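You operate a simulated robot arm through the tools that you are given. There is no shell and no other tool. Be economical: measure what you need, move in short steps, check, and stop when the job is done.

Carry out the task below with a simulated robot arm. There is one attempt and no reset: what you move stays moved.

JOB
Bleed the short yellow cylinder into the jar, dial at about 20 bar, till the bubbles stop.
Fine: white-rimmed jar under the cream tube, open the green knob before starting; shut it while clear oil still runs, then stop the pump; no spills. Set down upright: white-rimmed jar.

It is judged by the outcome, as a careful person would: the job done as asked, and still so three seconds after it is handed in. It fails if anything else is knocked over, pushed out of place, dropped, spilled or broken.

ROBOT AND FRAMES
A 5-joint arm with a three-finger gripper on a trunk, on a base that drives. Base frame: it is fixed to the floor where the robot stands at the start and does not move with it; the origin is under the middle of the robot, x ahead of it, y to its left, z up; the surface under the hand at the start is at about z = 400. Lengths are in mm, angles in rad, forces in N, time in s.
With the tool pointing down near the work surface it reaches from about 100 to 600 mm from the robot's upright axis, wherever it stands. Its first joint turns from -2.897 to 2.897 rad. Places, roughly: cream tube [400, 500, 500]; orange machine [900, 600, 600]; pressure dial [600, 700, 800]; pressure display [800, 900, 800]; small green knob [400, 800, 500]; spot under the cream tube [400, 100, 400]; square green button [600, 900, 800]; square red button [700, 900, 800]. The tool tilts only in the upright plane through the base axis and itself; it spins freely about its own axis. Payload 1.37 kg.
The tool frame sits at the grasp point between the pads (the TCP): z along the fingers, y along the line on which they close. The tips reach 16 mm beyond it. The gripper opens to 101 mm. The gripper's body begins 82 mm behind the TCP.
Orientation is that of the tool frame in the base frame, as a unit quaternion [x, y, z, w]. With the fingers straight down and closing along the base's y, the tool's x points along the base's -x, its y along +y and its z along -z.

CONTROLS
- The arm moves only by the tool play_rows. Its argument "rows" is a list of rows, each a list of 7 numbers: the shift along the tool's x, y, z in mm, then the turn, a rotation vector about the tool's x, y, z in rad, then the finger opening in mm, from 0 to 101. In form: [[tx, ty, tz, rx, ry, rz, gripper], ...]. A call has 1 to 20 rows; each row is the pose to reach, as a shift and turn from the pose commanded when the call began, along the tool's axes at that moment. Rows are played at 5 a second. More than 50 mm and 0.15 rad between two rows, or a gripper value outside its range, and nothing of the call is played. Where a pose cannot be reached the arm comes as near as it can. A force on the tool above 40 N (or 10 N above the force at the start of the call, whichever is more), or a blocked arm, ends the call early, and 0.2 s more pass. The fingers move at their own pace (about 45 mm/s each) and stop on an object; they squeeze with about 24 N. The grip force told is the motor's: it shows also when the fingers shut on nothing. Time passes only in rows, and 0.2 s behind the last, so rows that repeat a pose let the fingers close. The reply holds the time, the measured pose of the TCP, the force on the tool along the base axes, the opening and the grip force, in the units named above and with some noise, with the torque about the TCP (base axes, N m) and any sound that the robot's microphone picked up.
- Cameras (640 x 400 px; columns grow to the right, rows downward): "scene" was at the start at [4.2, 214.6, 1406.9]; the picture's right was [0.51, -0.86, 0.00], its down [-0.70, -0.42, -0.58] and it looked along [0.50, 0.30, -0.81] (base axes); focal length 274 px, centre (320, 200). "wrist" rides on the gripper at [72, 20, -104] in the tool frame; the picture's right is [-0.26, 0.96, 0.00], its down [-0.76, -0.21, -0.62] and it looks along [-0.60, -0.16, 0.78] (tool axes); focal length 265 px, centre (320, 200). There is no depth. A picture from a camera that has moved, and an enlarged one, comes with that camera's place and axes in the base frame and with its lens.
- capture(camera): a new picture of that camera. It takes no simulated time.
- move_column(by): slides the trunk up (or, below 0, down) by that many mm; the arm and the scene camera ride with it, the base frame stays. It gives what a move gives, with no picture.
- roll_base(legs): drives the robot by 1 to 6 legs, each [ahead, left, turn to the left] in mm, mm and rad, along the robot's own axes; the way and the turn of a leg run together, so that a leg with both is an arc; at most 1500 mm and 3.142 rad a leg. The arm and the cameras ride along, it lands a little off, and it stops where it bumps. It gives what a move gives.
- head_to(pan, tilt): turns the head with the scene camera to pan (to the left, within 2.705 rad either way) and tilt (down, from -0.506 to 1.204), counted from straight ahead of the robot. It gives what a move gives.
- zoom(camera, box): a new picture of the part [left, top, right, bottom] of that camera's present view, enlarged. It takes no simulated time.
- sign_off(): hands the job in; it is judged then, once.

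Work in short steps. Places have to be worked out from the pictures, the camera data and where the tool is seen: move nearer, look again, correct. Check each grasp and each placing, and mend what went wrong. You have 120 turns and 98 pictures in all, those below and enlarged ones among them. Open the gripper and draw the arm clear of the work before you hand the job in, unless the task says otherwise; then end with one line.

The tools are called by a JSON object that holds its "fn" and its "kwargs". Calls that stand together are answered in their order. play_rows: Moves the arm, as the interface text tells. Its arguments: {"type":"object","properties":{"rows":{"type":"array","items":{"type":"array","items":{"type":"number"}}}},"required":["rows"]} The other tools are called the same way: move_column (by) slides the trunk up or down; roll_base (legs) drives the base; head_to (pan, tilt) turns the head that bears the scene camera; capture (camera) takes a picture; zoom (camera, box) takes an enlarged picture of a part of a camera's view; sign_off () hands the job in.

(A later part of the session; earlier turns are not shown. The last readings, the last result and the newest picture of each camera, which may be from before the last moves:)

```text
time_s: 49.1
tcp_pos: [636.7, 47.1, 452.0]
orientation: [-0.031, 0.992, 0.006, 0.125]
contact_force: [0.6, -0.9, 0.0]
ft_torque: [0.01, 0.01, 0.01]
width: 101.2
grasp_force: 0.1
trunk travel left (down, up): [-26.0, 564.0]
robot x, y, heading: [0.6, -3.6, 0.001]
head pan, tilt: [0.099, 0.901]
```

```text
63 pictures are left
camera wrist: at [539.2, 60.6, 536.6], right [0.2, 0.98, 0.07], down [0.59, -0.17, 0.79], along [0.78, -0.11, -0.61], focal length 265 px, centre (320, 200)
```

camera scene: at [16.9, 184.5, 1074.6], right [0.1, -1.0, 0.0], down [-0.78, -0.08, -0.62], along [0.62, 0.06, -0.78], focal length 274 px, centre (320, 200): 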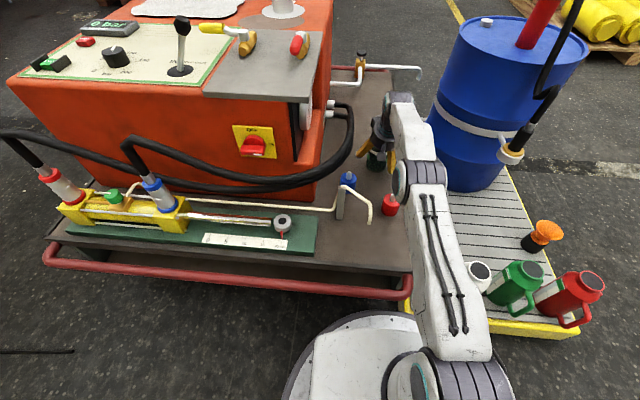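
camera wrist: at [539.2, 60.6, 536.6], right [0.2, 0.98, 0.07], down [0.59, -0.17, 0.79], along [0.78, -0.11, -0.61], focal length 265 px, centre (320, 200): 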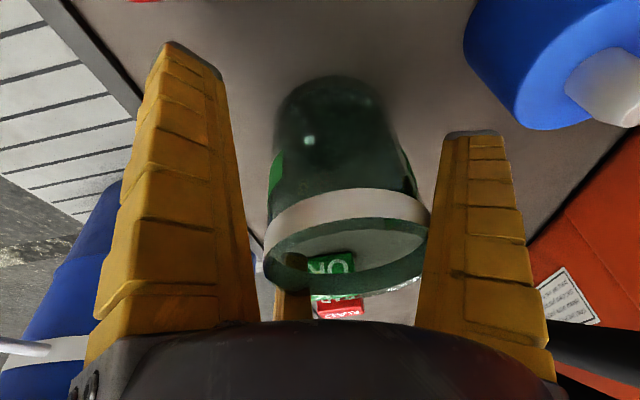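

The jar slid along upright to ≈(642, 57). Ease outward 10 mm, rise vertically clear of it, then level the tool.

{"fn": "play_rows", "kwargs": {"rows": [[-10, 4, 2.5, 0, 0, 0, 101], [-17, 4, -25, 0, 0, 0, 101], [-24, 4, -55, 0, 0, 0, 101], [-31, 4, -85, 0, 0, 0, 101], [-37, 4, -110, 0, 0, 0, 101], [-20, 4, -112, 0, 0.125, 0, 101], [0, 6, -112, 0, 0.25, 0, 101], [0, 6, -112, 0, 0.25, 0, 101]]}}

{"fn": "capture", "kwargs": {"camera": "wrist"}}

```text
time_s: 50.9
tcp_pos: [608.5, 50.8, 561.1]
orientation: [-0.031, 1.0, 0.0, -0.001]
contact_force: [0.5, 0.0, -0.4]
ft_torque: [-0.01, 0.03, 0.02]
width: 100.5
grasp_force: 0.1
trunk travel left (down, up): [-26.0, 564.0]
robot x, y, heading: [0.4, 1.6, -0.002]
head pan, tilt: [0.099, 0.901]
```

```text
62 pictures are left
camera wrist: at [535.6, 66.9, 665.9], right [0.21, 0.98, 0.0], down [0.77, -0.16, 0.62], along [0.61, -0.13, -0.79], focal length 265 px, centre (320, 200)
```

wrist: 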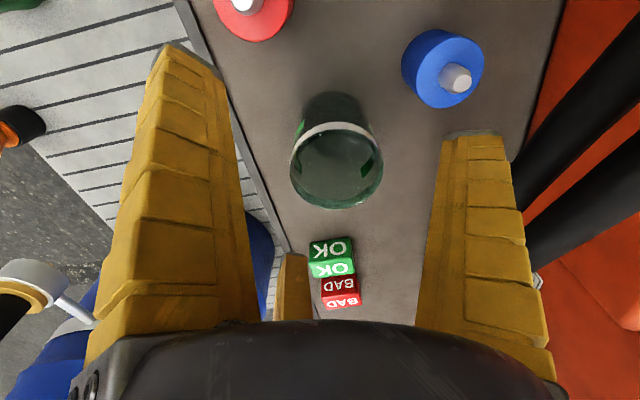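

Jar now at ≈(644, 57), within vertical reach. Move over it and descend to z≈447.

{"fn": "play_rows", "kwargs": {"rows": [[-18, 2, 0, 0, 0, 0, 101], [-36, 4, 0, 0, 0, 0, 101], [-36, 4, 28, 0, 0, 0, 101], [-36, 4, 56, 0, 0, 0, 101], [-36, 4, 86, 0, 0, 0, 101], [-36, 4, 114, 0, 0, 0, 101], [-36, 4, 114, 0, 0, 0, 101]]}}

{"fn": "capture", "kwargs": {"camera": "wrist"}}

```text
time_s: 52.5
tcp_pos: [645.1, 57.9, 447.3]
orientation: [-0.031, 1.0, 0.0, 0.0]
contact_force: [0.1, 0.6, -0.2]
ft_torque: [0.0, 0.02, 0.0]
width: 100.5
grasp_force: 0.1
out of reach, approached as far as the arm can: row 2
trunk travel left (down, up): [-26.0, 564.0]
robot x, y, heading: [-0.0, 2.5, -0.006]
head pan, tilt: [0.099, 0.901]
```

```text
61 pictures are left
camera wrist: at [571.3, 72.6, 552.3], right [0.2, 0.98, 0.0], down [0.77, -0.16, 0.62], along [0.61, -0.13, -0.78], focal length 265 px, centre (320, 200)
```

wrist: 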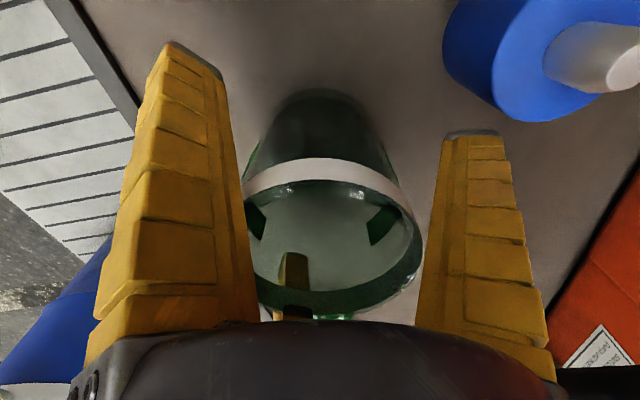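

Jar sits well within the fingers. Close on it.

{"fn": "play_rows", "kwargs": {"rows": [[0, 0, 0, 0, 0, 0, 85], [0, 0, 0, 0, 0, 0, 70], [0, 0, 0, 0, 0, 0, 55], [0, 0, 0, 0, 0, 0, 40], [0, 0, 0, 0, 0, 0, 40]]}}

{"fn": "capture", "kwargs": {"camera": "wrist"}}

```text
time_s: 53.7
tcp_pos: [643.9, 57.0, 447.7]
orientation: [-0.031, 1.0, 0.0, 0.0]
contact_force: [0.0, -0.2, 1.4]
ft_torque: [0.12, 0.04, 0.02]
width: 69.8
grasp_force: 23.8
trunk travel left (down, up): [-26.0, 564.0]
robot x, y, heading: [-2.5, -0.8, 0.001]
head pan, tilt: [0.099, 0.901]
```

```text
60 pictures are left
camera wrist: at [571.2, 72.5, 552.9], right [0.21, 0.98, 0.0], down [0.77, -0.16, 0.62], along [0.61, -0.13, -0.78], focal length 265 px, centre (320, 200)
```

wrist: 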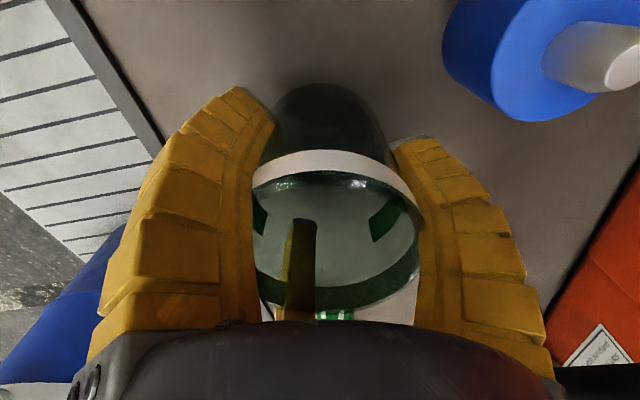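

Gripped (69.8 mm, 24 N). The hand is too tall to go vertical right under the tube, so I'll set the jar beside it at (400, 22) and slide it under from the side. Lift first.

{"fn": "play_rows", "kwargs": {"rows": [[0, 0, -15, 0, 0, 0, 40], [0, 0, -40, 0, 0, 0, 40], [0, 0, -75, 0, 0, 0, 40], [0, 0, -110, 0, 0, 0, 40], [0, 0, -130, 0, 0, 0, 40], [0, 0, -130, 0, 0, 0, 40]]}}

{"fn": "capture", "kwargs": {"camera": "wrist"}}

{"fn": "capture", "kwargs": {"camera": "scene"}}

```text
time_s: 55.1
tcp_pos: [634.3, 55.6, 574.4]
orientation: [-0.031, 1.0, 0.0, 0.0]
contact_force: [-0.5, 0.7, -0.1]
ft_torque: [0.04, 0.02, 0.01]
width: 69.1
grasp_force: 23.9
out of reach, approached as far as the arm can: row 4, 5, 6
trunk travel left (down, up): [-26.0, 564.0]
robot x, y, heading: [3.2, -2.1, -0.006]
head pan, tilt: [0.099, 0.901]
```

```text
59 pictures are left
camera wrist: at [560.4, 71.5, 680.0], right [0.21, 0.98, 0.0], down [0.77, -0.16, 0.62], along [0.61, -0.13, -0.78], focal length 265 px, centre (320, 200)
```

wrist: 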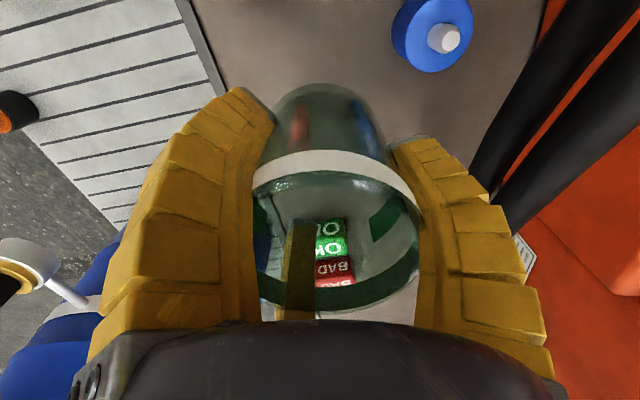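

```text
58 pictures are left
camera scene: at [16.9, 184.5, 1074.7], right [0.1, -1.0, 0.0], down [-0.78, -0.08, -0.62], along [0.62, 0.06, -0.78], focal length 274 px, centre (320, 200)
```

scene: 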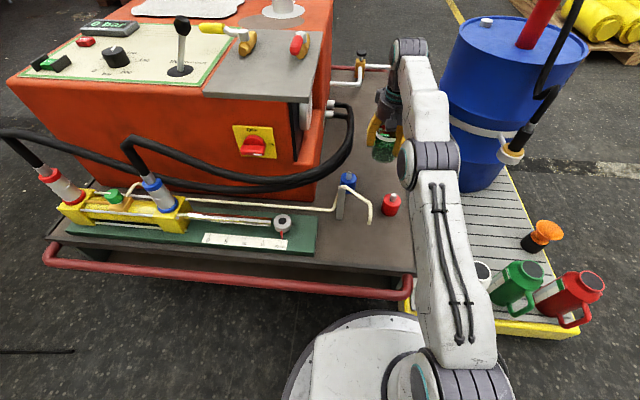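

Jar lifted and held. Now move inward toward (400, 22).

{"fn": "play_rows", "kwargs": {"rows": [[35, -4, 0, 0, 0, 0, 40], [70, -9, 0, 0, 0, 0, 40], [105, -13, 0, 0, 0, 0, 40], [140, -18, 0, 0, 0, 0, 40], [175, -19, 0, 0, 0, 0, 40], [175, -19, 0, 0, 0, 0, 40]]}}

```text
time_s: 56.5
tcp_pos: [459.3, 25.3, 574.2]
orientation: [-0.03, 1.0, 0.001, 0.0]
contact_force: [0.5, 0.3, -0.7]
ft_torque: [0.0, 0.0, 0.02]
width: 69.0
grasp_force: 23.8
trunk travel left (down, up): [-26.0, 564.0]
robot x, y, heading: [-1.5, -2.7, -0.004]
head pan, tilt: [0.099, 0.901]
```

Moves fine. Look from the wrist and scene cameras to re-fix the tube before going closer.

{"fn": "capture", "kwargs": {"camera": "wrist"}}

{"fn": "zoom", "kwargs": {"camera": "scene", "box": [280, 80, 440, 280]}}

```text
57 pictures are left
camera wrist: at [385.1, 40.7, 680.8], right [0.21, 0.98, 0.0], down [0.77, -0.16, 0.62], along [0.61, -0.13, -0.78], focal length 265 px, centre (320, 200)
```

wrist: 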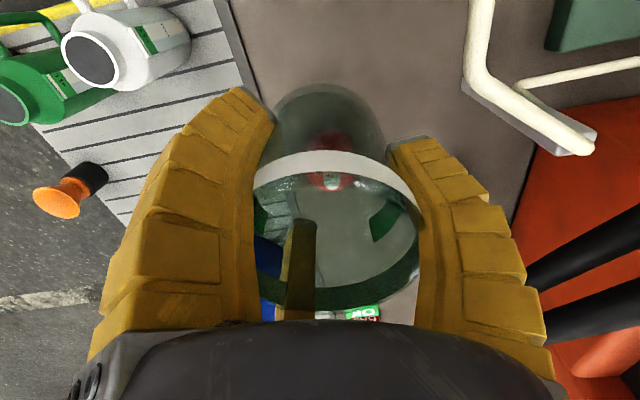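

```text
2.00 times, centred on (360, 180) of scene
camera zoom: at [16.9, 184.5, 1074.7], right [0.1, -1.0, 0.0], down [-0.78, -0.08, -0.62], along [0.62, 0.06, -0.78], focal length 549 px, centre (240, 240)
```

zoom: 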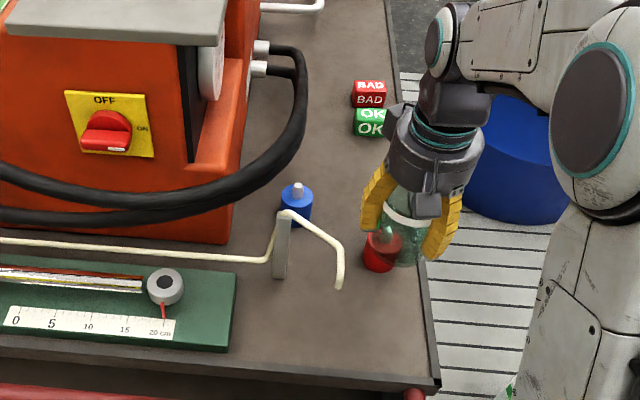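

Tube tip refined to ≈(395, 100, 518), elbow ≈(418, 104, 568) — jar rim (484) will clear by ~30 mm. Move to (400, 16) and lower the jar there.

{"fn": "play_rows", "kwargs": {"rows": [[30, -3, 0, 0, 0, 0, 40], [59, -6, 0, 0, 0, 0, 40], [59, -6, 35, 0, 0, 0, 40], [59, -6, 70, 0, 0, 0, 40], [59, -6, 100, 0, 0, 0, 40], [59, -6, 115, 0, 0, 0, 40], [59, -6, 122, 0, 0, 0, 40], [59, -6, 125, 0, 0, 0, 40], [59, -6, 125, 0, 0, 0, 40]]}}

{"fn": "zoom", "kwargs": {"camera": "scene", "box": [300, 120, 460, 280]}}

```text
time_s: 58.5
tcp_pos: [402.0, 17.9, 448.5]
orientation: [-0.031, 1.0, -0.001, -0.001]
contact_force: [0.1, 0.6, -1.8]
ft_torque: [0.0, -0.03, 0.0]
width: 68.9
grasp_force: 24.0
trunk travel left (down, up): [-26.0, 564.0]
robot x, y, heading: [3.7, 1.2, -0.002]
head pan, tilt: [0.099, 0.901]
```

```text
2.50 times, centred on (380, 200) of scene
camera zoom: at [16.9, 184.5, 1074.7], right [0.1, -1.0, 0.0], down [-0.78, -0.08, -0.62], along [0.62, 0.06, -0.78], focal length 686 px, centre (170, 200)
```

zoom: 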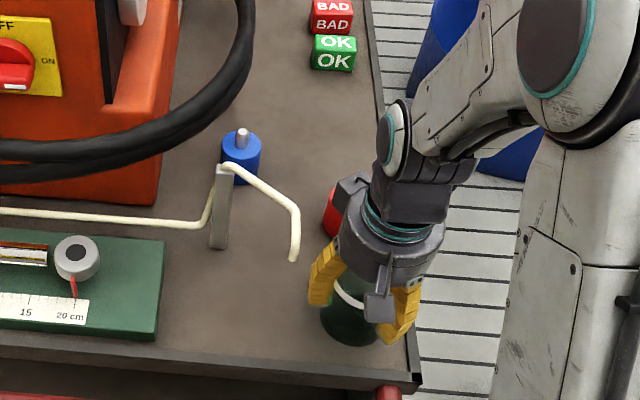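

Jar is just above the table at (402, 18). Lower the last bit and open moderately (84 mm), then rise straight.

{"fn": "play_rows", "kwargs": {"rows": [[0, 0, 1.5, 0, 0, 0, 60], [0, 0, 1.5, 0, 0, 0, 76], [0, 0, 1.5, 0, 0, 0, 84], [0, 0, 1.5, 0, 0, 0, 84], [0, 0, -15, 0, 0, 0, 84], [0, 0, -45, 0, 0, 0, 84], [0, 0, -85, 0, 0, 0, 84], [0, 0, -130, 0, 0, 0, 84], [0, 0, -160, 0, 0, 0, 84]]}}

{"fn": "capture", "kwargs": {"camera": "wrist"}}

{"fn": "capture", "kwargs": {"camera": "scene"}}

```text
time_s: 60.5
tcp_pos: [401.4, 17.7, 608.7]
orientation: [-0.03, 1.0, 0.0, -0.001]
contact_force: [0.8, 0.7, -0.5]
ft_torque: [0.0, -0.01, -0.02]
width: 85.7
grasp_force: 0.9
trunk travel left (down, up): [-26.0, 564.0]
robot x, y, heading: [1.1, -0.3, -0.006]
head pan, tilt: [0.099, 0.901]
```

```text
54 pictures are left
camera wrist: at [328.1, 32.5, 714.2], right [0.2, 0.98, 0.0], down [0.77, -0.16, 0.62], along [0.61, -0.13, -0.78], focal length 265 px, centre (320, 200)
```

wrist: 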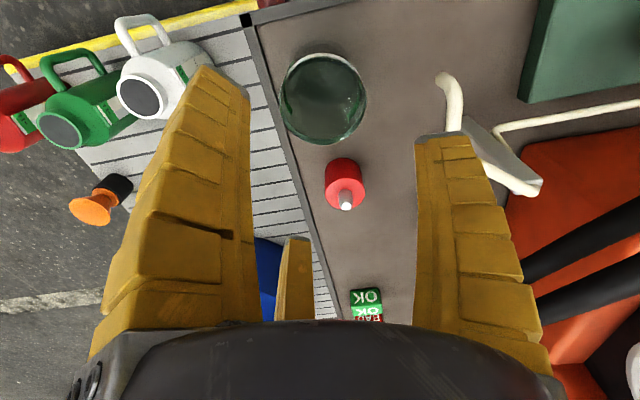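

```text
53 pictures are left
camera scene: at [17.0, 184.5, 1074.7], right [0.1, -1.0, 0.0], down [-0.78, -0.08, -0.62], along [0.62, 0.06, -0.78], focal length 274 px, centre (320, 200)
```

scene: 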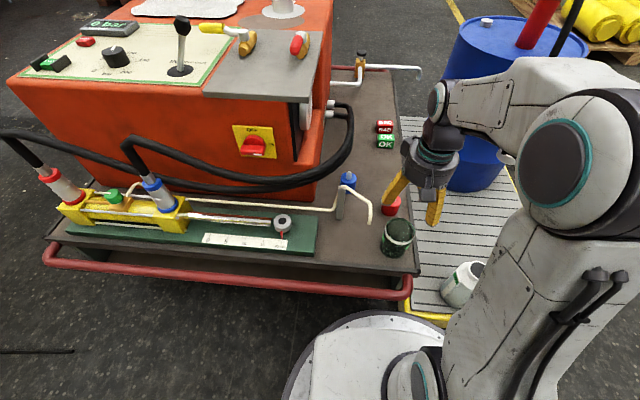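

Jar stands upright at (399, 19). I'll back the base ~130 mm to get room for a tilted push.

{"fn": "roll_base", "kwargs": {"legs": [[-130, 0, 0]]}}

{"fn": "play_rows", "kwargs": {"rows": [[-40, -10, 0, 0, -0.12, 0, 60], [-80, -20, 0, 0, -0.24, 0, 30], [-105, -30, 0, 0, -0.36, 0, 8], [-115, -40, 0, 0, -0.48, 0, 8], [-120, -50, 0, 0, -0.6, 0, 8], [-120, -60, 0, 0, -0.72, 0, 8], [-120, -70, 0, 0, -0.785, 0, 8], [-120, -70, 0, 0, -0.785, 0, 8]]}}

{"fn": "capture", "kwargs": {"camera": "wrist"}}

{"fn": "capture", "kwargs": {"camera": "scene"}}

```text
time_s: 61.8
tcp_pos: [270.3, 15.7, 609.2]
orientation: [-0.031, 1.0, 0.0, 0.0]
contact_force: [-0.6, 0.4, -0.3]
ft_torque: [-0.02, -0.01, 0.02]
width: 85.6
grasp_force: 1.5
trunk travel left (down, up): [-26.0, 564.0]
robot x, y, heading: [-129.1, 0.6, 0.002]
head pan, tilt: [0.099, 0.901]
```

```text
time_s: 63.6
tcp_pos: [396.5, 0.3, 609.6]
orientation: [-0.02, 0.924, -0.008, 0.382]
contact_force: [-0.5, -0.2, 0.3]
ft_torque: [-0.03, -0.01, -0.01]
width: 14.1
grasp_force: 4.9
out of reach, approached as far as the arm can: row 3, 4, 5, 6, 7, 8
trunk travel left (down, up): [-26.0, 564.0]
robot x, y, heading: [-134.3, -3.7, -0.003]
head pan, tilt: [0.099, 0.901]
```

```text
52 pictures are left
camera wrist: at [270.5, 16.5, 632.9], right [0.16, 0.97, 0.16], down [0.1, -0.17, 0.98], along [0.98, -0.14, -0.13], focal length 265 px, centre (320, 200)
```

wrist: 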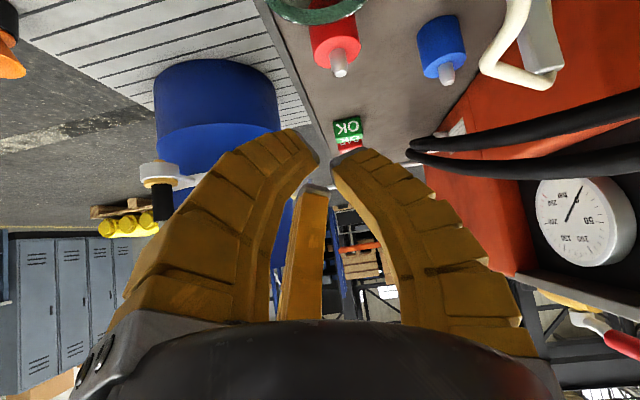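

```text
51 pictures are left
camera scene: at [-114.6, 184.7, 1074.7], right [0.1, -1.0, 0.0], down [-0.78, -0.08, -0.62], along [0.62, 0.06, -0.78], focal length 274 px, centre (320, 200)
```

scene: 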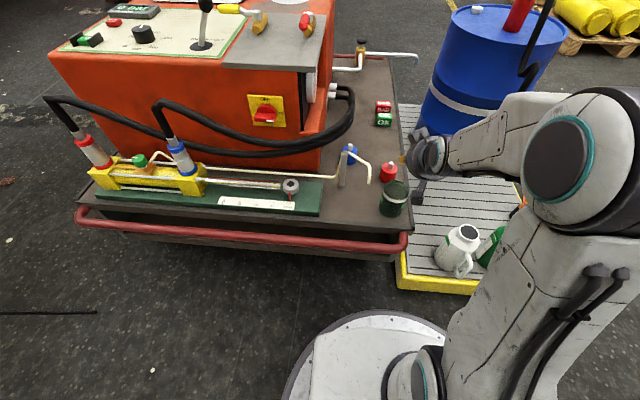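

A better idea: keep the hand vertical with fingers open and push the jar with the outside of the +y finger — the palm then stays ~50 mm from the tube. Level the hand and move to y≈-115 beside the jar, still high.

{"fn": "play_rows", "kwargs": {"rows": [[1, -18, 0, 0, 0.12, 0, 40], [2, -36, 0, 0, 0.24, 0, 70], [3, -54, 0, 0, 0.36, 0, 101], [3, -72, 0, 0, 0.48, 0, 101], [4, -90, 0, 0, 0.62, 0, 101], [5, -115, 0, 0, 0.783, 0, 101], [5, -115, 0, 0, 0.783, 0, 101]]}}

{"fn": "capture", "kwargs": {"camera": "wrist"}}

```text
refused: row 6 steps farther than a row can; nothing moved
```

```text
50 pictures are left
camera wrist: at [270.5, 16.5, 632.9], right [0.16, 0.97, 0.16], down [0.1, -0.17, 0.98], along [0.98, -0.14, -0.13], focal length 265 px, centre (320, 200)
```

wrist: 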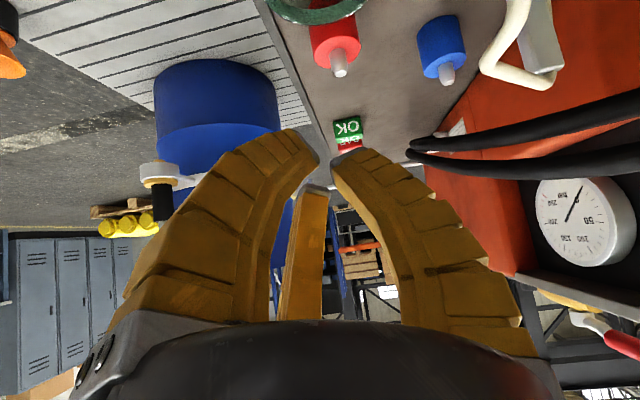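

Rotation step was over 0.15; split it more finely.

{"fn": "play_rows", "kwargs": {"rows": [[1, -16, 0, 0, 0.11, 0, 40], [2, -32, 0, 0, 0.22, 0, 70], [3, -48, 0, 0, 0.33, 0, 101], [3, -64, 0, 0, 0.44, 0, 101], [4, -80, 0, 0, 0.56, 0, 101], [5, -98, 0, 0, 0.67, 0, 101], [5, -115, 0, 0, 0.783, 0, 101], [5, -115, 0, 0, 0.783, 0, 101]]}}

```text
time_s: 65.4
tcp_pos: [399.9, -115.5, 604.2]
orientation: [-0.031, 1.0, 0.0, -0.001]
contact_force: [0.8, -0.4, -0.1]
ft_torque: [-0.01, 0.03, -0.03]
width: 100.7
grasp_force: 0.1
out of reach, approached as far as the arm can: row 1, 2, 3, 4, 5, 6
trunk travel left (down, up): [-26.0, 564.0]
robot x, y, heading: [-131.0, 0.6, -0.004]
head pan, tilt: [0.099, 0.901]
```

Descend beside the jar (right finger ~20 mm from it), then look.

{"fn": "play_rows", "kwargs": {"rows": [[0, 0, 40, 0, 0, 0, 101], [0, 0, 80, 0, 0, 0, 101], [0, 0, 120, 0, 0, 0, 101], [0, 0, 160, 0, 0, 0, 101], [0, 0, 160, 0, 0, 0, 101]]}}

{"fn": "capture", "kwargs": {"camera": "wrist"}}

{"fn": "zoom", "kwargs": {"camera": "scene", "box": [300, 110, 460, 270]}}

```text
time_s: 66.6
tcp_pos: [402.6, -112.5, 444.7]
orientation: [-0.031, 1.0, 0.001, 0.002]
contact_force: [-0.4, 1.4, 0.3]
ft_torque: [0.03, 0.0, -0.01]
width: 100.8
grasp_force: 0.1
trunk travel left (down, up): [-26.0, 564.0]
robot x, y, heading: [-132.7, 1.4, -0.003]
head pan, tilt: [0.099, 0.901]
```

```text
49 pictures are left
camera wrist: at [329.6, -96.9, 550.1], right [0.2, 0.98, 0.0], down [0.77, -0.16, 0.62], along [0.61, -0.13, -0.78], focal length 265 px, centre (320, 200)
```

wrist: 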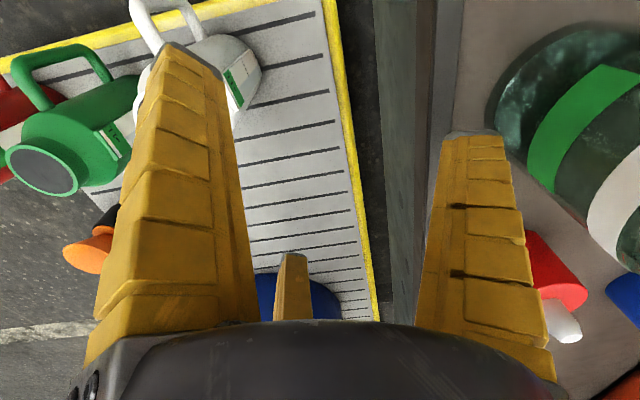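

```text
2.50 times, centred on (380, 190) of scene
camera zoom: at [-114.5, 184.6, 1074.7], right [0.1, -1.0, 0.0], down [-0.78, -0.08, -0.62], along [0.62, 0.06, -0.78], focal length 686 px, centre (170, 225)
```

zoom: 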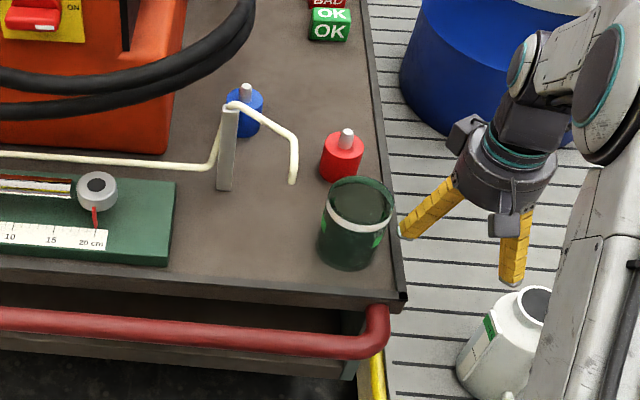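

Finger is beside the jar over the table edge, above table height. Push slowly +y by 85 mm, then check.

{"fn": "play_rows", "kwargs": {"rows": [[0, 7, 0, 0, 0, 0, 101], [0, 14, 0, 0, 0, 0, 101], [0, 21, 0, 0, 0, 0, 101], [0, 28, 0, 0, 0, 0, 101], [0, 35, 0, 0, 0, 0, 101], [0, 42, 0, 0, 0, 0, 101], [0, 49, 0, 0, 0, 0, 101], [0, 56, 0, 0, 0, 0, 101], [0, 63, 0, 0, 0, 0, 101], [0, 70, 0, 0, 0, 0, 101], [0, 77, 0, 0, 0, 0, 101], [0, 84, 0, 0, 0, 0, 101]]}}

{"fn": "zoom", "kwargs": {"camera": "scene", "box": [300, 110, 460, 270]}}

{"fn": "capture", "kwargs": {"camera": "wrist"}}

```text
time_s: 69.2
tcp_pos: [396.1, -29.7, 445.8]
orientation: [-0.03, 1.0, 0.0, 0.0]
contact_force: [-0.7, -0.1, -0.7]
ft_torque: [0.01, 0.03, -0.02]
width: 100.3
grasp_force: 0.1
trunk travel left (down, up): [-26.0, 564.0]
robot x, y, heading: [-131.7, 1.5, -0.003]
head pan, tilt: [0.099, 0.901]
```

```text
2.50 times, centred on (380, 190) of scene
camera zoom: at [-114.6, 184.6, 1074.7], right [0.1, -1.0, 0.0], down [-0.78, -0.08, -0.62], along [0.62, 0.06, -0.78], focal length 686 px, centre (170, 225)
```

zoom: 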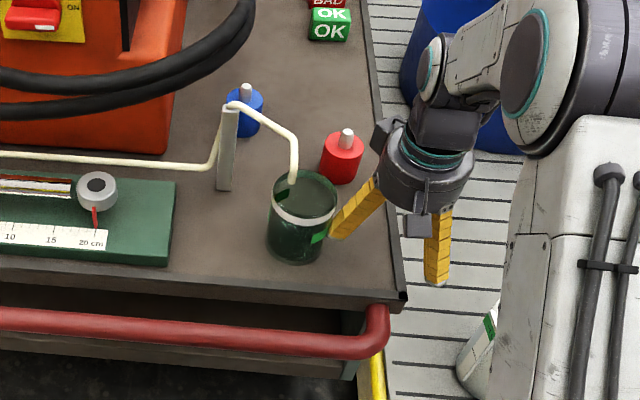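

```text
46 pictures are left
camera wrist: at [321.2, -14.3, 550.0], right [0.21, 0.98, 0.0], down [0.77, -0.16, 0.62], along [0.61, -0.13, -0.78], focal length 265 px, centre (320, 200)
```

wrist: 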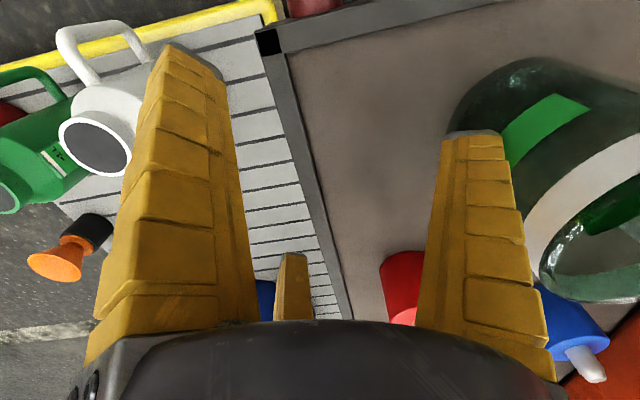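

Jar is at y≈79, tip at y≈101. Push 20 mm more.

{"fn": "play_rows", "kwargs": {"rows": [[0, 5, 0, 0, 0, 0, 101], [0, 10, 0, 0, 0, 0, 101], [0, 15, 0, 0, 0, 0, 101], [0, 20, 0, 0, 0, 0, 101], [0, 20, 0, 0, 0, 0, 101]]}}

{"fn": "zoom", "kwargs": {"camera": "scene", "box": [320, 140, 400, 220]}}

```text
time_s: 70.4
tcp_pos: [393.7, -10.3, 445.4]
orientation: [-0.03, 1.0, 0.0, 0.001]
contact_force: [0.0, -0.7, -0.7]
ft_torque: [0.0, 0.02, 0.02]
width: 100.5
grasp_force: 0.0
trunk travel left (down, up): [-26.0, 564.0]
robot x, y, heading: [-131.6, -1.9, 0.002]
head pan, tilt: [0.099, 0.901]
```

```text
5.00 times, centred on (360, 180) of scene
camera zoom: at [-114.5, 184.6, 1074.7], right [0.1, -1.0, 0.0], down [-0.78, -0.08, -0.62], along [0.62, 0.06, -0.78], focal length 1372 px, centre (120, 300)
```

zoom: 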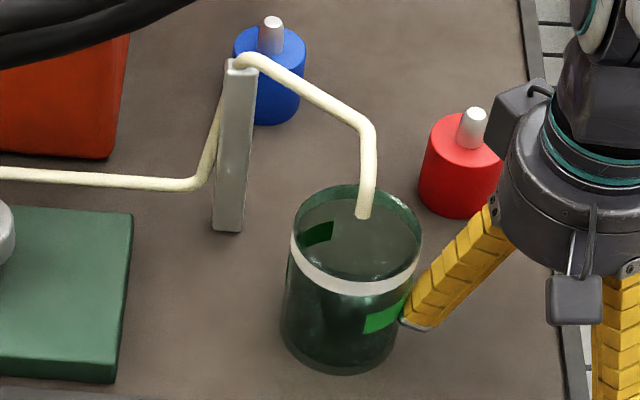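

Jar mouth is under the tip but ~15–20 mm too far in +x. I'll retreat, bring the same finger round to the jar's +x side (clear of the red cap), and nudge it back.

{"fn": "play_rows", "kwargs": {"rows": [[2, -35, 0, 0, 0, 0, 101], [-30, -37, 0, 0, 0, 0, 101], [-63, -39, 0, 0, 0, 0, 101], [-64, -20, 0, 0, 0, 0, 101], [-65, 0, 0, 0, 0, 0, 101], [-66, 18, 0, 0, 0, 0, 101], [-66, 18, 0, 0, 0, 0, 101]]}}

{"fn": "zoom", "kwargs": {"camera": "scene", "box": [320, 140, 400, 220]}}

{"fn": "capture", "kwargs": {"camera": "wrist"}}

```text
time_s: 72.0
tcp_pos: [458.0, 11.0, 446.5]
orientation: [-0.031, 1.0, 0.001, 0.001]
contact_force: [-0.2, 0.1, 0.2]
ft_torque: [0.01, -0.01, 0.03]
width: 100.9
grasp_force: 0.1
trunk travel left (down, up): [-26.0, 564.0]
robot x, y, heading: [-131.3, 1.8, -0.0]
head pan, tilt: [0.099, 0.901]
```

```text
5.00 times, centred on (360, 180) of scene
camera zoom: at [-114.5, 184.6, 1074.7], right [0.1, -1.0, 0.0], down [-0.78, -0.08, -0.62], along [0.62, 0.06, -0.78], focal length 1372 px, centre (120, 300)
```

zoom: 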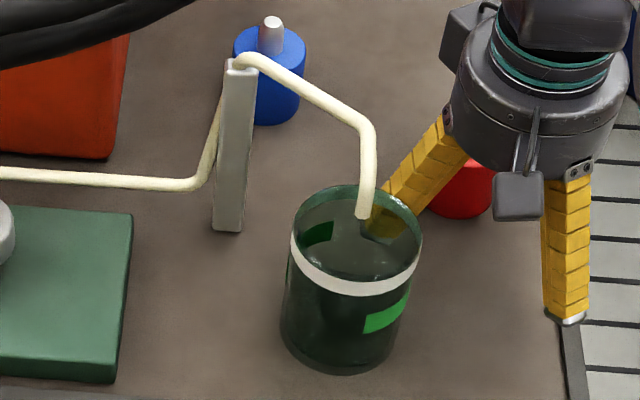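

```text
43 pictures are left
camera wrist: at [384.2, 26.9, 551.6], right [0.21, 0.98, 0.0], down [0.77, -0.16, 0.62], along [0.61, -0.13, -0.78], focal length 265 px, centre (320, 200)
```

wrist: 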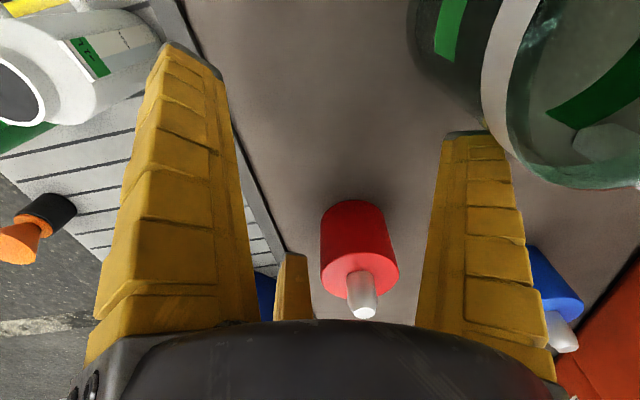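

Finger is in place on the +x side. Nudge inward 20 mm.

{"fn": "play_rows", "kwargs": {"rows": [[0, 5, 0, 0, 0, 0, 101], [5, 5, 0, 0, 0, 0, 101], [10, 5, 0, 0, 0, 0, 101], [15, 5, 0, 0, 0, 0, 101], [20, 5, 0, 0, 0, 0, 101], [20, 5, 0, 0, 0, 0, 101]]}}

{"fn": "zoom", "kwargs": {"camera": "scene", "box": [320, 140, 400, 220]}}

```text
time_s: 73.4
tcp_pos: [436.1, 14.0, 444.6]
orientation: [-0.031, 1.0, 0.0, 0.001]
contact_force: [0.4, 0.3, -0.1]
ft_torque: [0.01, -0.03, 0.0]
width: 100.8
grasp_force: 0.1
trunk travel left (down, up): [-26.0, 564.0]
robot x, y, heading: [-129.7, 1.4, 0.001]
head pan, tilt: [0.099, 0.901]
```

```text
5.00 times, centred on (360, 180) of scene
camera zoom: at [-114.5, 184.7, 1074.7], right [0.1, -1.0, 0.0], down [-0.78, -0.08, -0.62], along [0.62, 0.06, -0.78], focal length 1372 px, centre (120, 300)
```

zoom: 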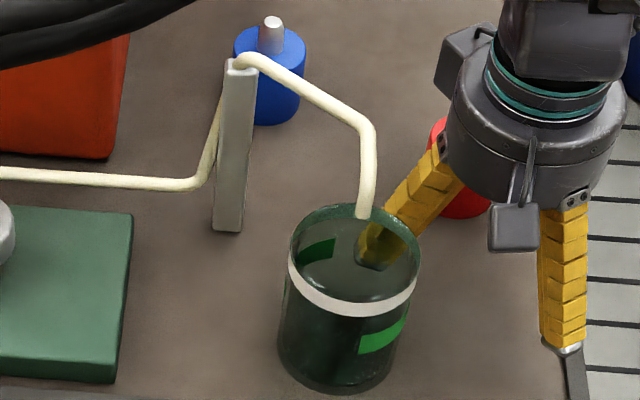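

Moved ~13 mm; jar now (402, 100). Nudge 7 mm more, then withdraw the hand and verify from above.

{"fn": "play_rows", "kwargs": {"rows": [[4, 0, 0, 0, 0, 0, 101], [7, 0, 0, 0, 0, 0, 101], [7, 0, 0, 0, 0, 0, 101], [-6, 0, 0, 0, 0, 0, 101], [-6, -25, 0, 0, 0, 0, 101], [-6, -60, 0, 0, 0, 0, 101], [-6, -85, -30, 0, 0, 0, 101], [-6, -85, -75, 0, 0, 0, 101], [-6, -85, -120, 0, 0, 0, 101], [-6, -85, -165, 0, 0, 0, 101], [-6, -85, -210, 0, 0, 0, 101], [-6, -85, -255, 0, 0, 0, 101], [-6, -85, -300, 0, 0, 0, 101]]}}

{"fn": "zoom", "kwargs": {"camera": "scene", "box": [320, 140, 400, 220]}}

```text
time_s: 76.2
tcp_pos: [428.2, -68.5, 723.2]
orientation: [-0.031, 1.0, -0.001, -0.001]
contact_force: [0.3, 0.4, -0.5]
ft_torque: [-0.02, 0.03, 0.01]
width: 100.6
grasp_force: 0.1
out of reach, approached as far as the arm can: row 12, 13
trunk travel left (down, up): [-26.0, 564.0]
robot x, y, heading: [-133.4, 3.7, -0.003]
head pan, tilt: [0.099, 0.901]
```

```text
5.00 times, centred on (360, 180) of scene
camera zoom: at [-114.2, 184.6, 1074.6], right [0.1, -1.0, 0.0], down [-0.78, -0.08, -0.62], along [0.62, 0.06, -0.78], focal length 1372 px, centre (120, 300)
```

zoom: 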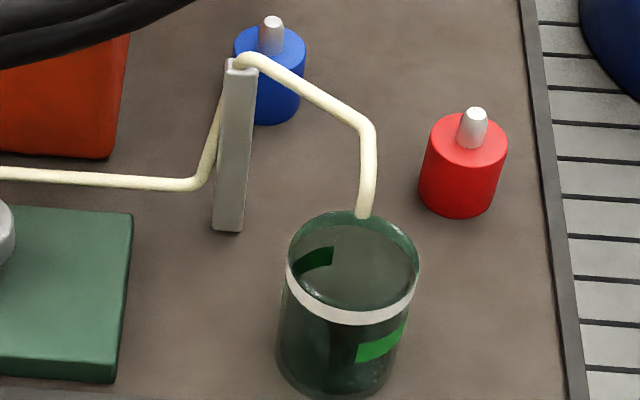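

Take a wrist view for an independent check of tip vs jar mouth.

{"fn": "capture", "kwargs": {"camera": "wrist"}}

```text
40 pictures are left
camera wrist: at [356.7, -52.1, 829.0], right [0.2, 0.98, 0.0], down [0.77, -0.16, 0.62], along [0.61, -0.13, -0.78], focal length 265 px, centre (320, 200)
```

wrist: 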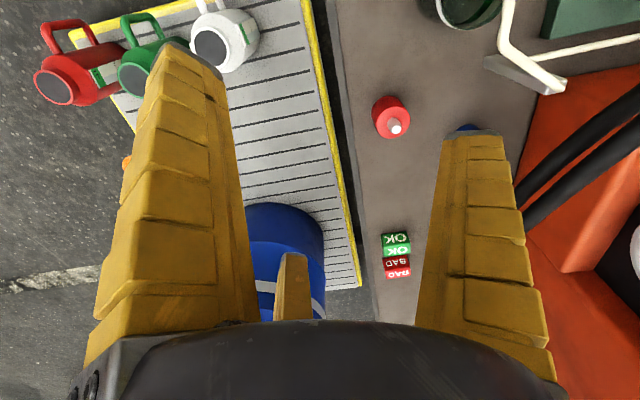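

Shift the hand inward and left at this height for a better view.

{"fn": "play_rows", "kwargs": {"rows": [[25, 30, 0, 0, 0, 0, 101], [50, 60, 0, 0, 0, 0, 101], [75, 90, 0, 0, 0, 0, 101], [95, 118, 0, 0, 0, 0, 101], [95, 118, 0, 0, 0, 0, 101]]}}

{"fn": "capture", "kwargs": {"camera": "wrist"}}

```text
time_s: 77.4
tcp_pos: [327.4, 46.2, 722.7]
orientation: [-0.03, 1.0, 0.0, 0.001]
contact_force: [-0.2, -0.1, 0.1]
ft_torque: [-0.01, -0.03, 0.04]
width: 100.5
grasp_force: 0.0
trunk travel left (down, up): [-26.0, 564.0]
robot x, y, heading: [-132.8, 0.6, 0.001]
head pan, tilt: [0.099, 0.901]
```

```text
39 pictures are left
camera wrist: at [253.6, 62.0, 827.3], right [0.21, 0.98, 0.0], down [0.77, -0.16, 0.62], along [0.61, -0.13, -0.78], focal length 265 px, centre (320, 200)
```

wrist: 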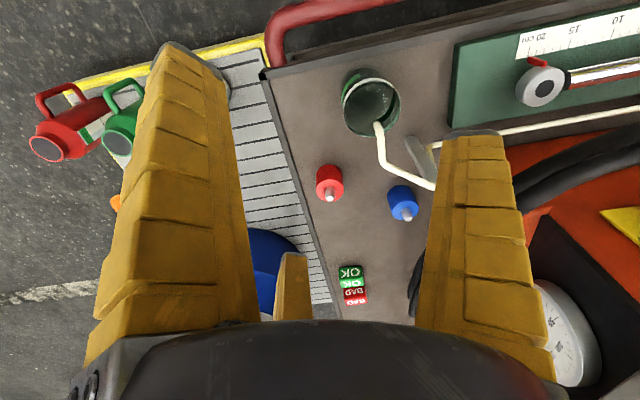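

Tip (392, 104, 525) and jar mouth (389, 101) agree within a few mm — the jar is in place. Now raise the column well clear and drive around to the cart's left end, facing it, to reach the controls.

{"fn": "move_column", "kwargs": {"by": 400}}

{"fn": "roll_base", "kwargs": {"legs": [[-60, 0, 0], [0, 1300, 0]]}}

{"fn": "head_to", "kwargs": {"pan": -0.3, "tilt": 0.85}}

{"fn": "capture", "kwargs": {"camera": "scene"}}

```text
time_s: 81.2
tcp_pos: [327.2, 45.1, 1122.9]
orientation: [-0.03, 1.0, 0.0, 0.001]
contact_force: [0.1, -0.1, -1.0]
ft_torque: [0.0, -0.02, 0.04]
width: 100.7
grasp_force: 0.0
trunk travel left (down, up): [-426.0, 164.0]
robot x, y, heading: [-133.7, 0.1, -0.003]
head pan, tilt: [0.099, 0.901]
```

```text
time_s: 88.3
tcp_pos: [276.9, 1347.8, 1121.6]
orientation: [-0.025, 1.0, 0.0, 0.001]
contact_force: [0.3, -0.1, 0.2]
ft_torque: [0.0, 0.01, 0.01]
width: 100.8
grasp_force: 0.0
trunk travel left (down, up): [-426.0, 164.0]
robot x, y, heading: [-184.7, 1305.2, -0.012]
head pan, tilt: [0.099, 0.901]
```

```text
time_s: 89.2
tcp_pos: [276.4, 1347.7, 1121.9]
orientation: [-0.026, 1.0, 0.001, 0.001]
contact_force: [-0.8, 0.4, -0.7]
ft_torque: [0.02, -0.01, 0.0]
width: 100.6
grasp_force: 0.1
trunk travel left (down, up): [-426.0, 164.0]
robot x, y, heading: [-184.3, 1307.0, -0.017]
head pan, tilt: [-0.3, 0.85]
```

```text
38 pictures are left
camera scene: at [-164.7, 1460.1, 1478.6], right [-0.31, -0.95, 0.0], down [-0.72, 0.23, -0.66], along [0.63, -0.2, -0.75], focal length 274 px, centre (320, 200)
```

scene: 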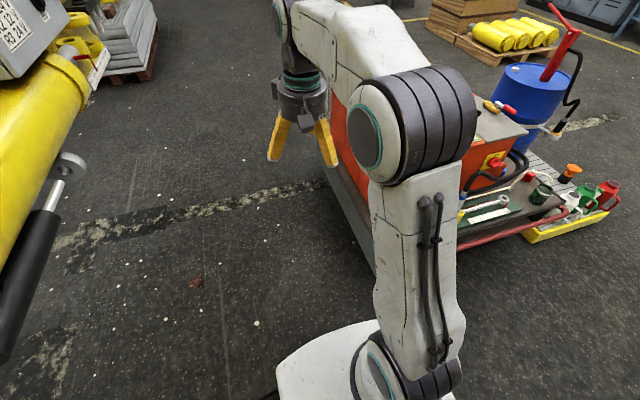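

A larger yellow cylinder stands further left; floor ahead is free. Drive forward to x≈560, then turn right to face the cart.

{"fn": "roll_base", "kwargs": {"legs": [[745, 10, 0], [0, 0, -1.555]]}}

{"fn": "head_to", "kwargs": {"pan": 0.0, "tilt": 0.9}}

{"fn": "capture", "kwargs": {"camera": "scene"}}

```text
time_s: 97.1
tcp_pos: [618.3, 851.1, 1122.0]
orientation: [0.683, 0.73, -0.001, 0.001]
contact_force: [-0.1, 0.1, 0.4]
ft_torque: [-0.01, 0.03, -0.04]
width: 100.7
grasp_force: 0.0
trunk travel left (down, up): [-426.0, 164.0]
robot x, y, heading: [570.8, 1309.4, -1.568]
head pan, tilt: [-0.3, 0.85]
```

```text
time_s: 97.9
tcp_pos: [617.7, 850.6, 1122.9]
orientation: [0.684, 0.73, 0.0, 0.0]
contact_force: [-0.6, -0.9, -0.1]
ft_torque: [0.0, 0.01, -0.07]
width: 100.7
grasp_force: 0.0
trunk travel left (down, up): [-426.0, 164.0]
robot x, y, heading: [568.1, 1309.5, -1.564]
head pan, tilt: [0.0, 0.901]
```

```text
37 pictures are left
camera scene: at [747.2, 1296.8, 1474.7], right [-1.0, 0.0, 0.0], down [0.0, 0.78, -0.62], along [0.0, -0.62, -0.78], focal length 274 px, centre (320, 200)
```

scene: 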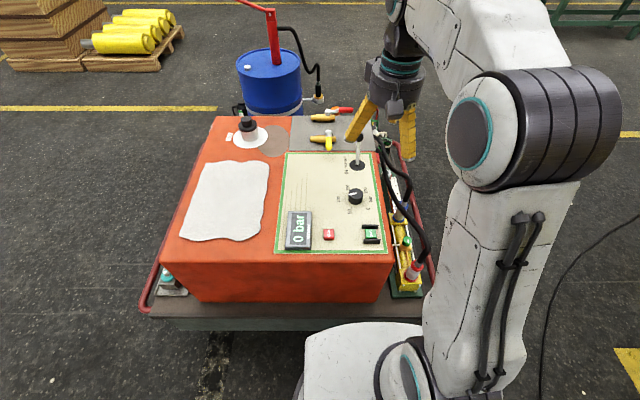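

Good vantage. Triangulated: START (595, 871, 775), STOP (720, 869, 771), dial (633, 733, 787). Zoom on panel and green knob.

{"fn": "zoom", "kwargs": {"camera": "scene", "box": [280, 150, 440, 300]}}

{"fn": "zoom", "kwargs": {"camera": "scene", "box": [320, 180, 400, 250]}}

```text
2.67 times, centred on (360, 225) of scene
camera zoom: at [747.2, 1296.8, 1474.7], right [-1.0, 0.0, 0.0], down [0.0, 0.78, -0.62], along [0.0, -0.62, -0.78], focal length 732 px, centre (213, 133)
```

zoom: 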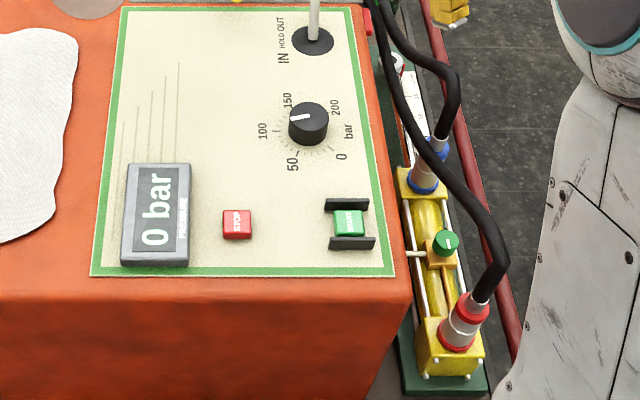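

```text
5.71 times, centred on (360, 215) of scene
camera zoom: at [747.2, 1296.8, 1474.7], right [-1.0, 0.0, 0.0], down [0.0, 0.78, -0.62], along [0.0, -0.62, -0.78], focal length 1568 px, centre (91, 114)
```

zoom: 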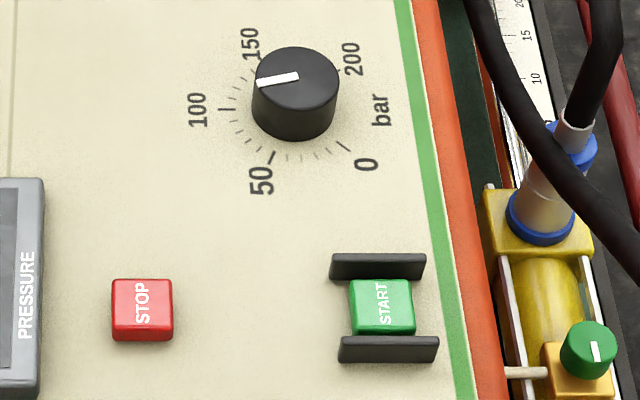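

Dial reads ~90 bar; scale is 270° over 200 bar, so 20 bar needs ≈ +1.6 rad (counter-clockwise seen from above). Green knob is near (404, 752, 533) with a hose looping nearby; I'll look closer with the wrist camera.

{"fn": "play_rows", "kwargs": {"rows": [[12, -26, 28, 0, 0, 0, 101], [24, -51, 56, 0, 0, 0, 101], [36, -76, 84, 0, 0, 0, 101], [48, -101, 112, 0, 0, 0, 101], [60, -126, 140, 0, 0, 0, 101], [72, -151, 168, 0, 0, 0, 101], [84, -177, 196, 0, 0, 0, 101], [92, -202, 222, 0, 0, 0, 101], [92, -202, 222, 0, 0, 0, 101]]}}

{"fn": "capture", "kwargs": {"camera": "wrist"}}

{"fn": "capture", "kwargs": {"camera": "scene"}}

```text
time_s: 99.9
tcp_pos: [411.0, 929.1, 899.5]
orientation: [0.683, 0.731, -0.001, 0.0]
contact_force: [0.2, 0.1, -0.1]
ft_torque: [0.0, -0.02, 0.01]
width: 100.4
grasp_force: 0.0
trunk travel left (down, up): [-426.0, 164.0]
robot x, y, heading: [569.5, 1311.4, -1.562]
head pan, tilt: [0.0, 0.901]
```

```text
34 pictures are left
camera wrist: at [425.2, 1002.2, 1004.7], right [0.98, -0.2, 0.0], down [-0.16, -0.77, 0.62], along [-0.12, -0.61, -0.78], focal length 265 px, centre (320, 200)
```

wrist: 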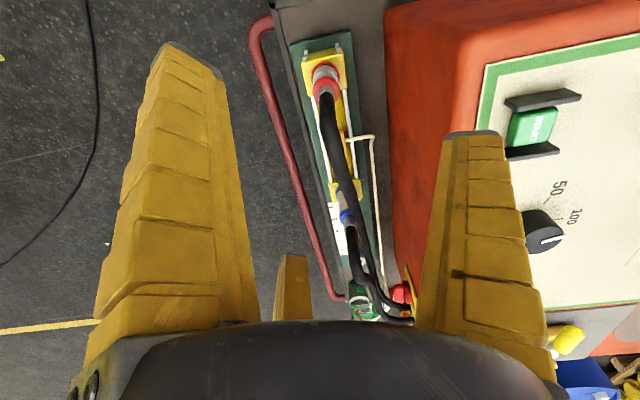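

```text
33 pictures are left
camera scene: at [747.1, 1296.8, 1474.7], right [-1.0, 0.0, 0.0], down [0.0, 0.78, -0.62], along [0.0, -0.62, -0.78], focal length 274 px, centre (320, 200)
```

scene: 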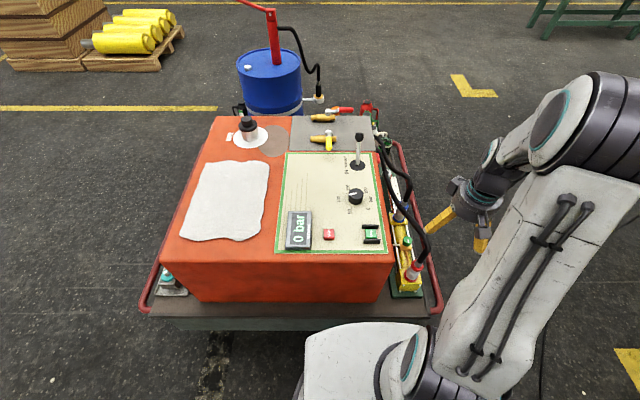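

The red hose arches right above the green knob (z≈670), so I need to know the knob's axis. Zoom in hard on it.

{"fn": "zoom", "kwargs": {"camera": "scene", "box": [388, 200, 438, 290]}}

```text
4.44 times, centred on (413, 245) of scene
camera zoom: at [747.1, 1296.8, 1474.7], right [-1.0, 0.0, 0.0], down [0.0, 0.78, -0.62], along [0.0, -0.62, -0.78], focal length 1220 px, centre (-93, 0)
```

zoom: 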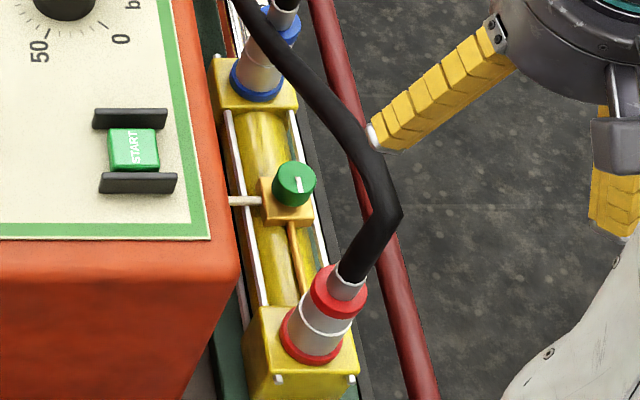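

The knob's axis is vertical with the hose over it; I'll approach it later from the cart's front with a tilted hand (hose is on the machine side). First set the dial from here: move above it at (633, 733).

{"fn": "play_rows", "kwargs": {"rows": [[-30, 30, 3, 0, 0, 0, 101], [-60, 60, 6, 0, 0, 0, 101], [-90, 90, 9, 0, 0, 0, 101], [-120, 120, 12, 0, 0, 0, 101], [-150, 150, 15, 0, 0, 0, 101], [-180, 180, 18, 0, 0, 0, 101], [-210, 209, 20, 0, 0, 0, 101], [-210, 209, 20, 0, 0, 0, 101]]}}

{"fn": "capture", "kwargs": {"camera": "wrist"}}

```text
time_s: 101.7
tcp_pos: [633.2, 731.7, 879.5]
orientation: [0.683, 0.73, 0.0, 0.0]
contact_force: [0.4, -0.1, -1.0]
ft_torque: [-0.01, 0.01, 0.02]
width: 100.5
grasp_force: 0.1
trunk travel left (down, up): [-426.0, 164.0]
robot x, y, heading: [568.3, 1308.9, -1.569]
head pan, tilt: [0.0, 0.901]
```

```text
31 pictures are left
camera wrist: at [648.1, 805.9, 985.1], right [0.98, -0.2, 0.0], down [-0.16, -0.77, 0.62], along [-0.12, -0.61, -0.78], focal length 265 px, centre (320, 200)
```

wrist: 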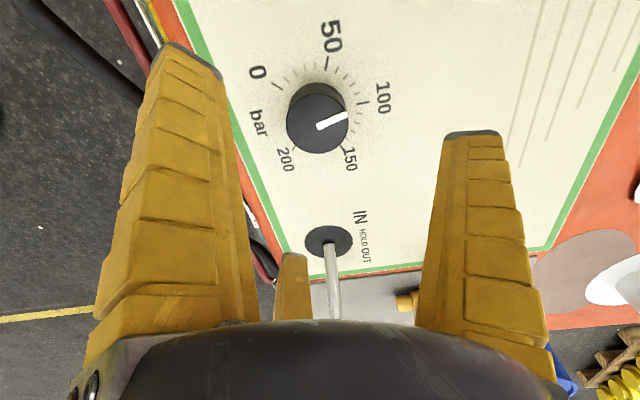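

Zoom on the dial to read its pointer precisely.

{"fn": "zoom", "kwargs": {"camera": "wrist", "box": [230, 20, 410, 190]}}

```text
2.35 times, centred on (320, 105) of wrist
camera zoom: at [648.1, 805.9, 985.1], right [0.98, -0.2, 0.0], down [-0.16, -0.77, 0.62], along [-0.12, -0.61, -0.78], focal length 624 px, centre (320, 424)
```

zoom: 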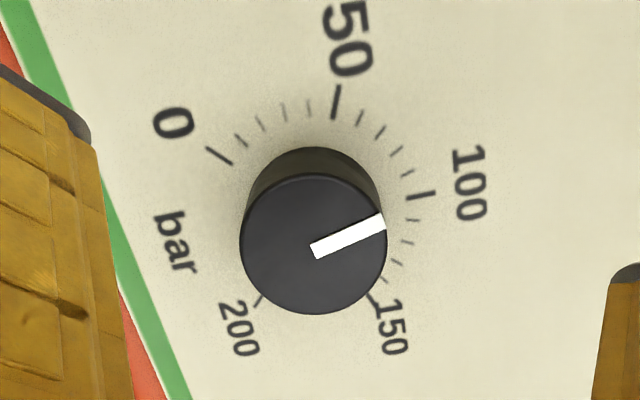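

Pointer reads ≈92 bar; 20 bar needs +97° about vertical. Centre over the dial (631, 726) and descend to grip height.

{"fn": "play_rows", "kwargs": {"rows": [[-5.5, -2.6, 20, 0, 0, 0, 101], [-5.5, -2.6, 50, 0, 0, 0, 101], [-5.5, -2.6, 75, 0, 0, 0, 90], [-5.5, -2.6, 95, 0, 0, 0, 80], [-5.5, -2.6, 95, 0, 0, 0, 65], [-5.5, -2.6, 95, 0, 0, 0, 50], [-5.5, -2.6, 95, 0, 0, 0, 35], [-5.5, -2.6, 95, 0, 0, 0, 35]]}}

{"fn": "capture", "kwargs": {"camera": "wrist"}}

```text
time_s: 103.5
tcp_pos: [631.4, 726.4, 783.9]
orientation: [0.684, 0.73, 0.0, 0.001]
contact_force: [-2.5, -2.4, 1.2]
ft_torque: [-0.02, 0.04, 0.02]
width: 46.3
grasp_force: 8.9
trunk travel left (down, up): [-426.0, 164.0]
robot x, y, heading: [570.8, 1311.5, -1.564]
head pan, tilt: [0.0, 0.901]
```

```text
29 pictures are left
camera wrist: at [645.4, 800.7, 888.9], right [0.98, -0.2, 0.0], down [-0.16, -0.77, 0.62], along [-0.12, -0.61, -0.78], focal length 265 px, centre (320, 200)
```

wrist: 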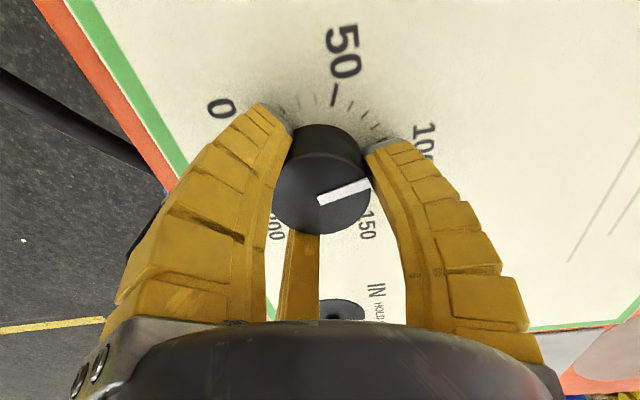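

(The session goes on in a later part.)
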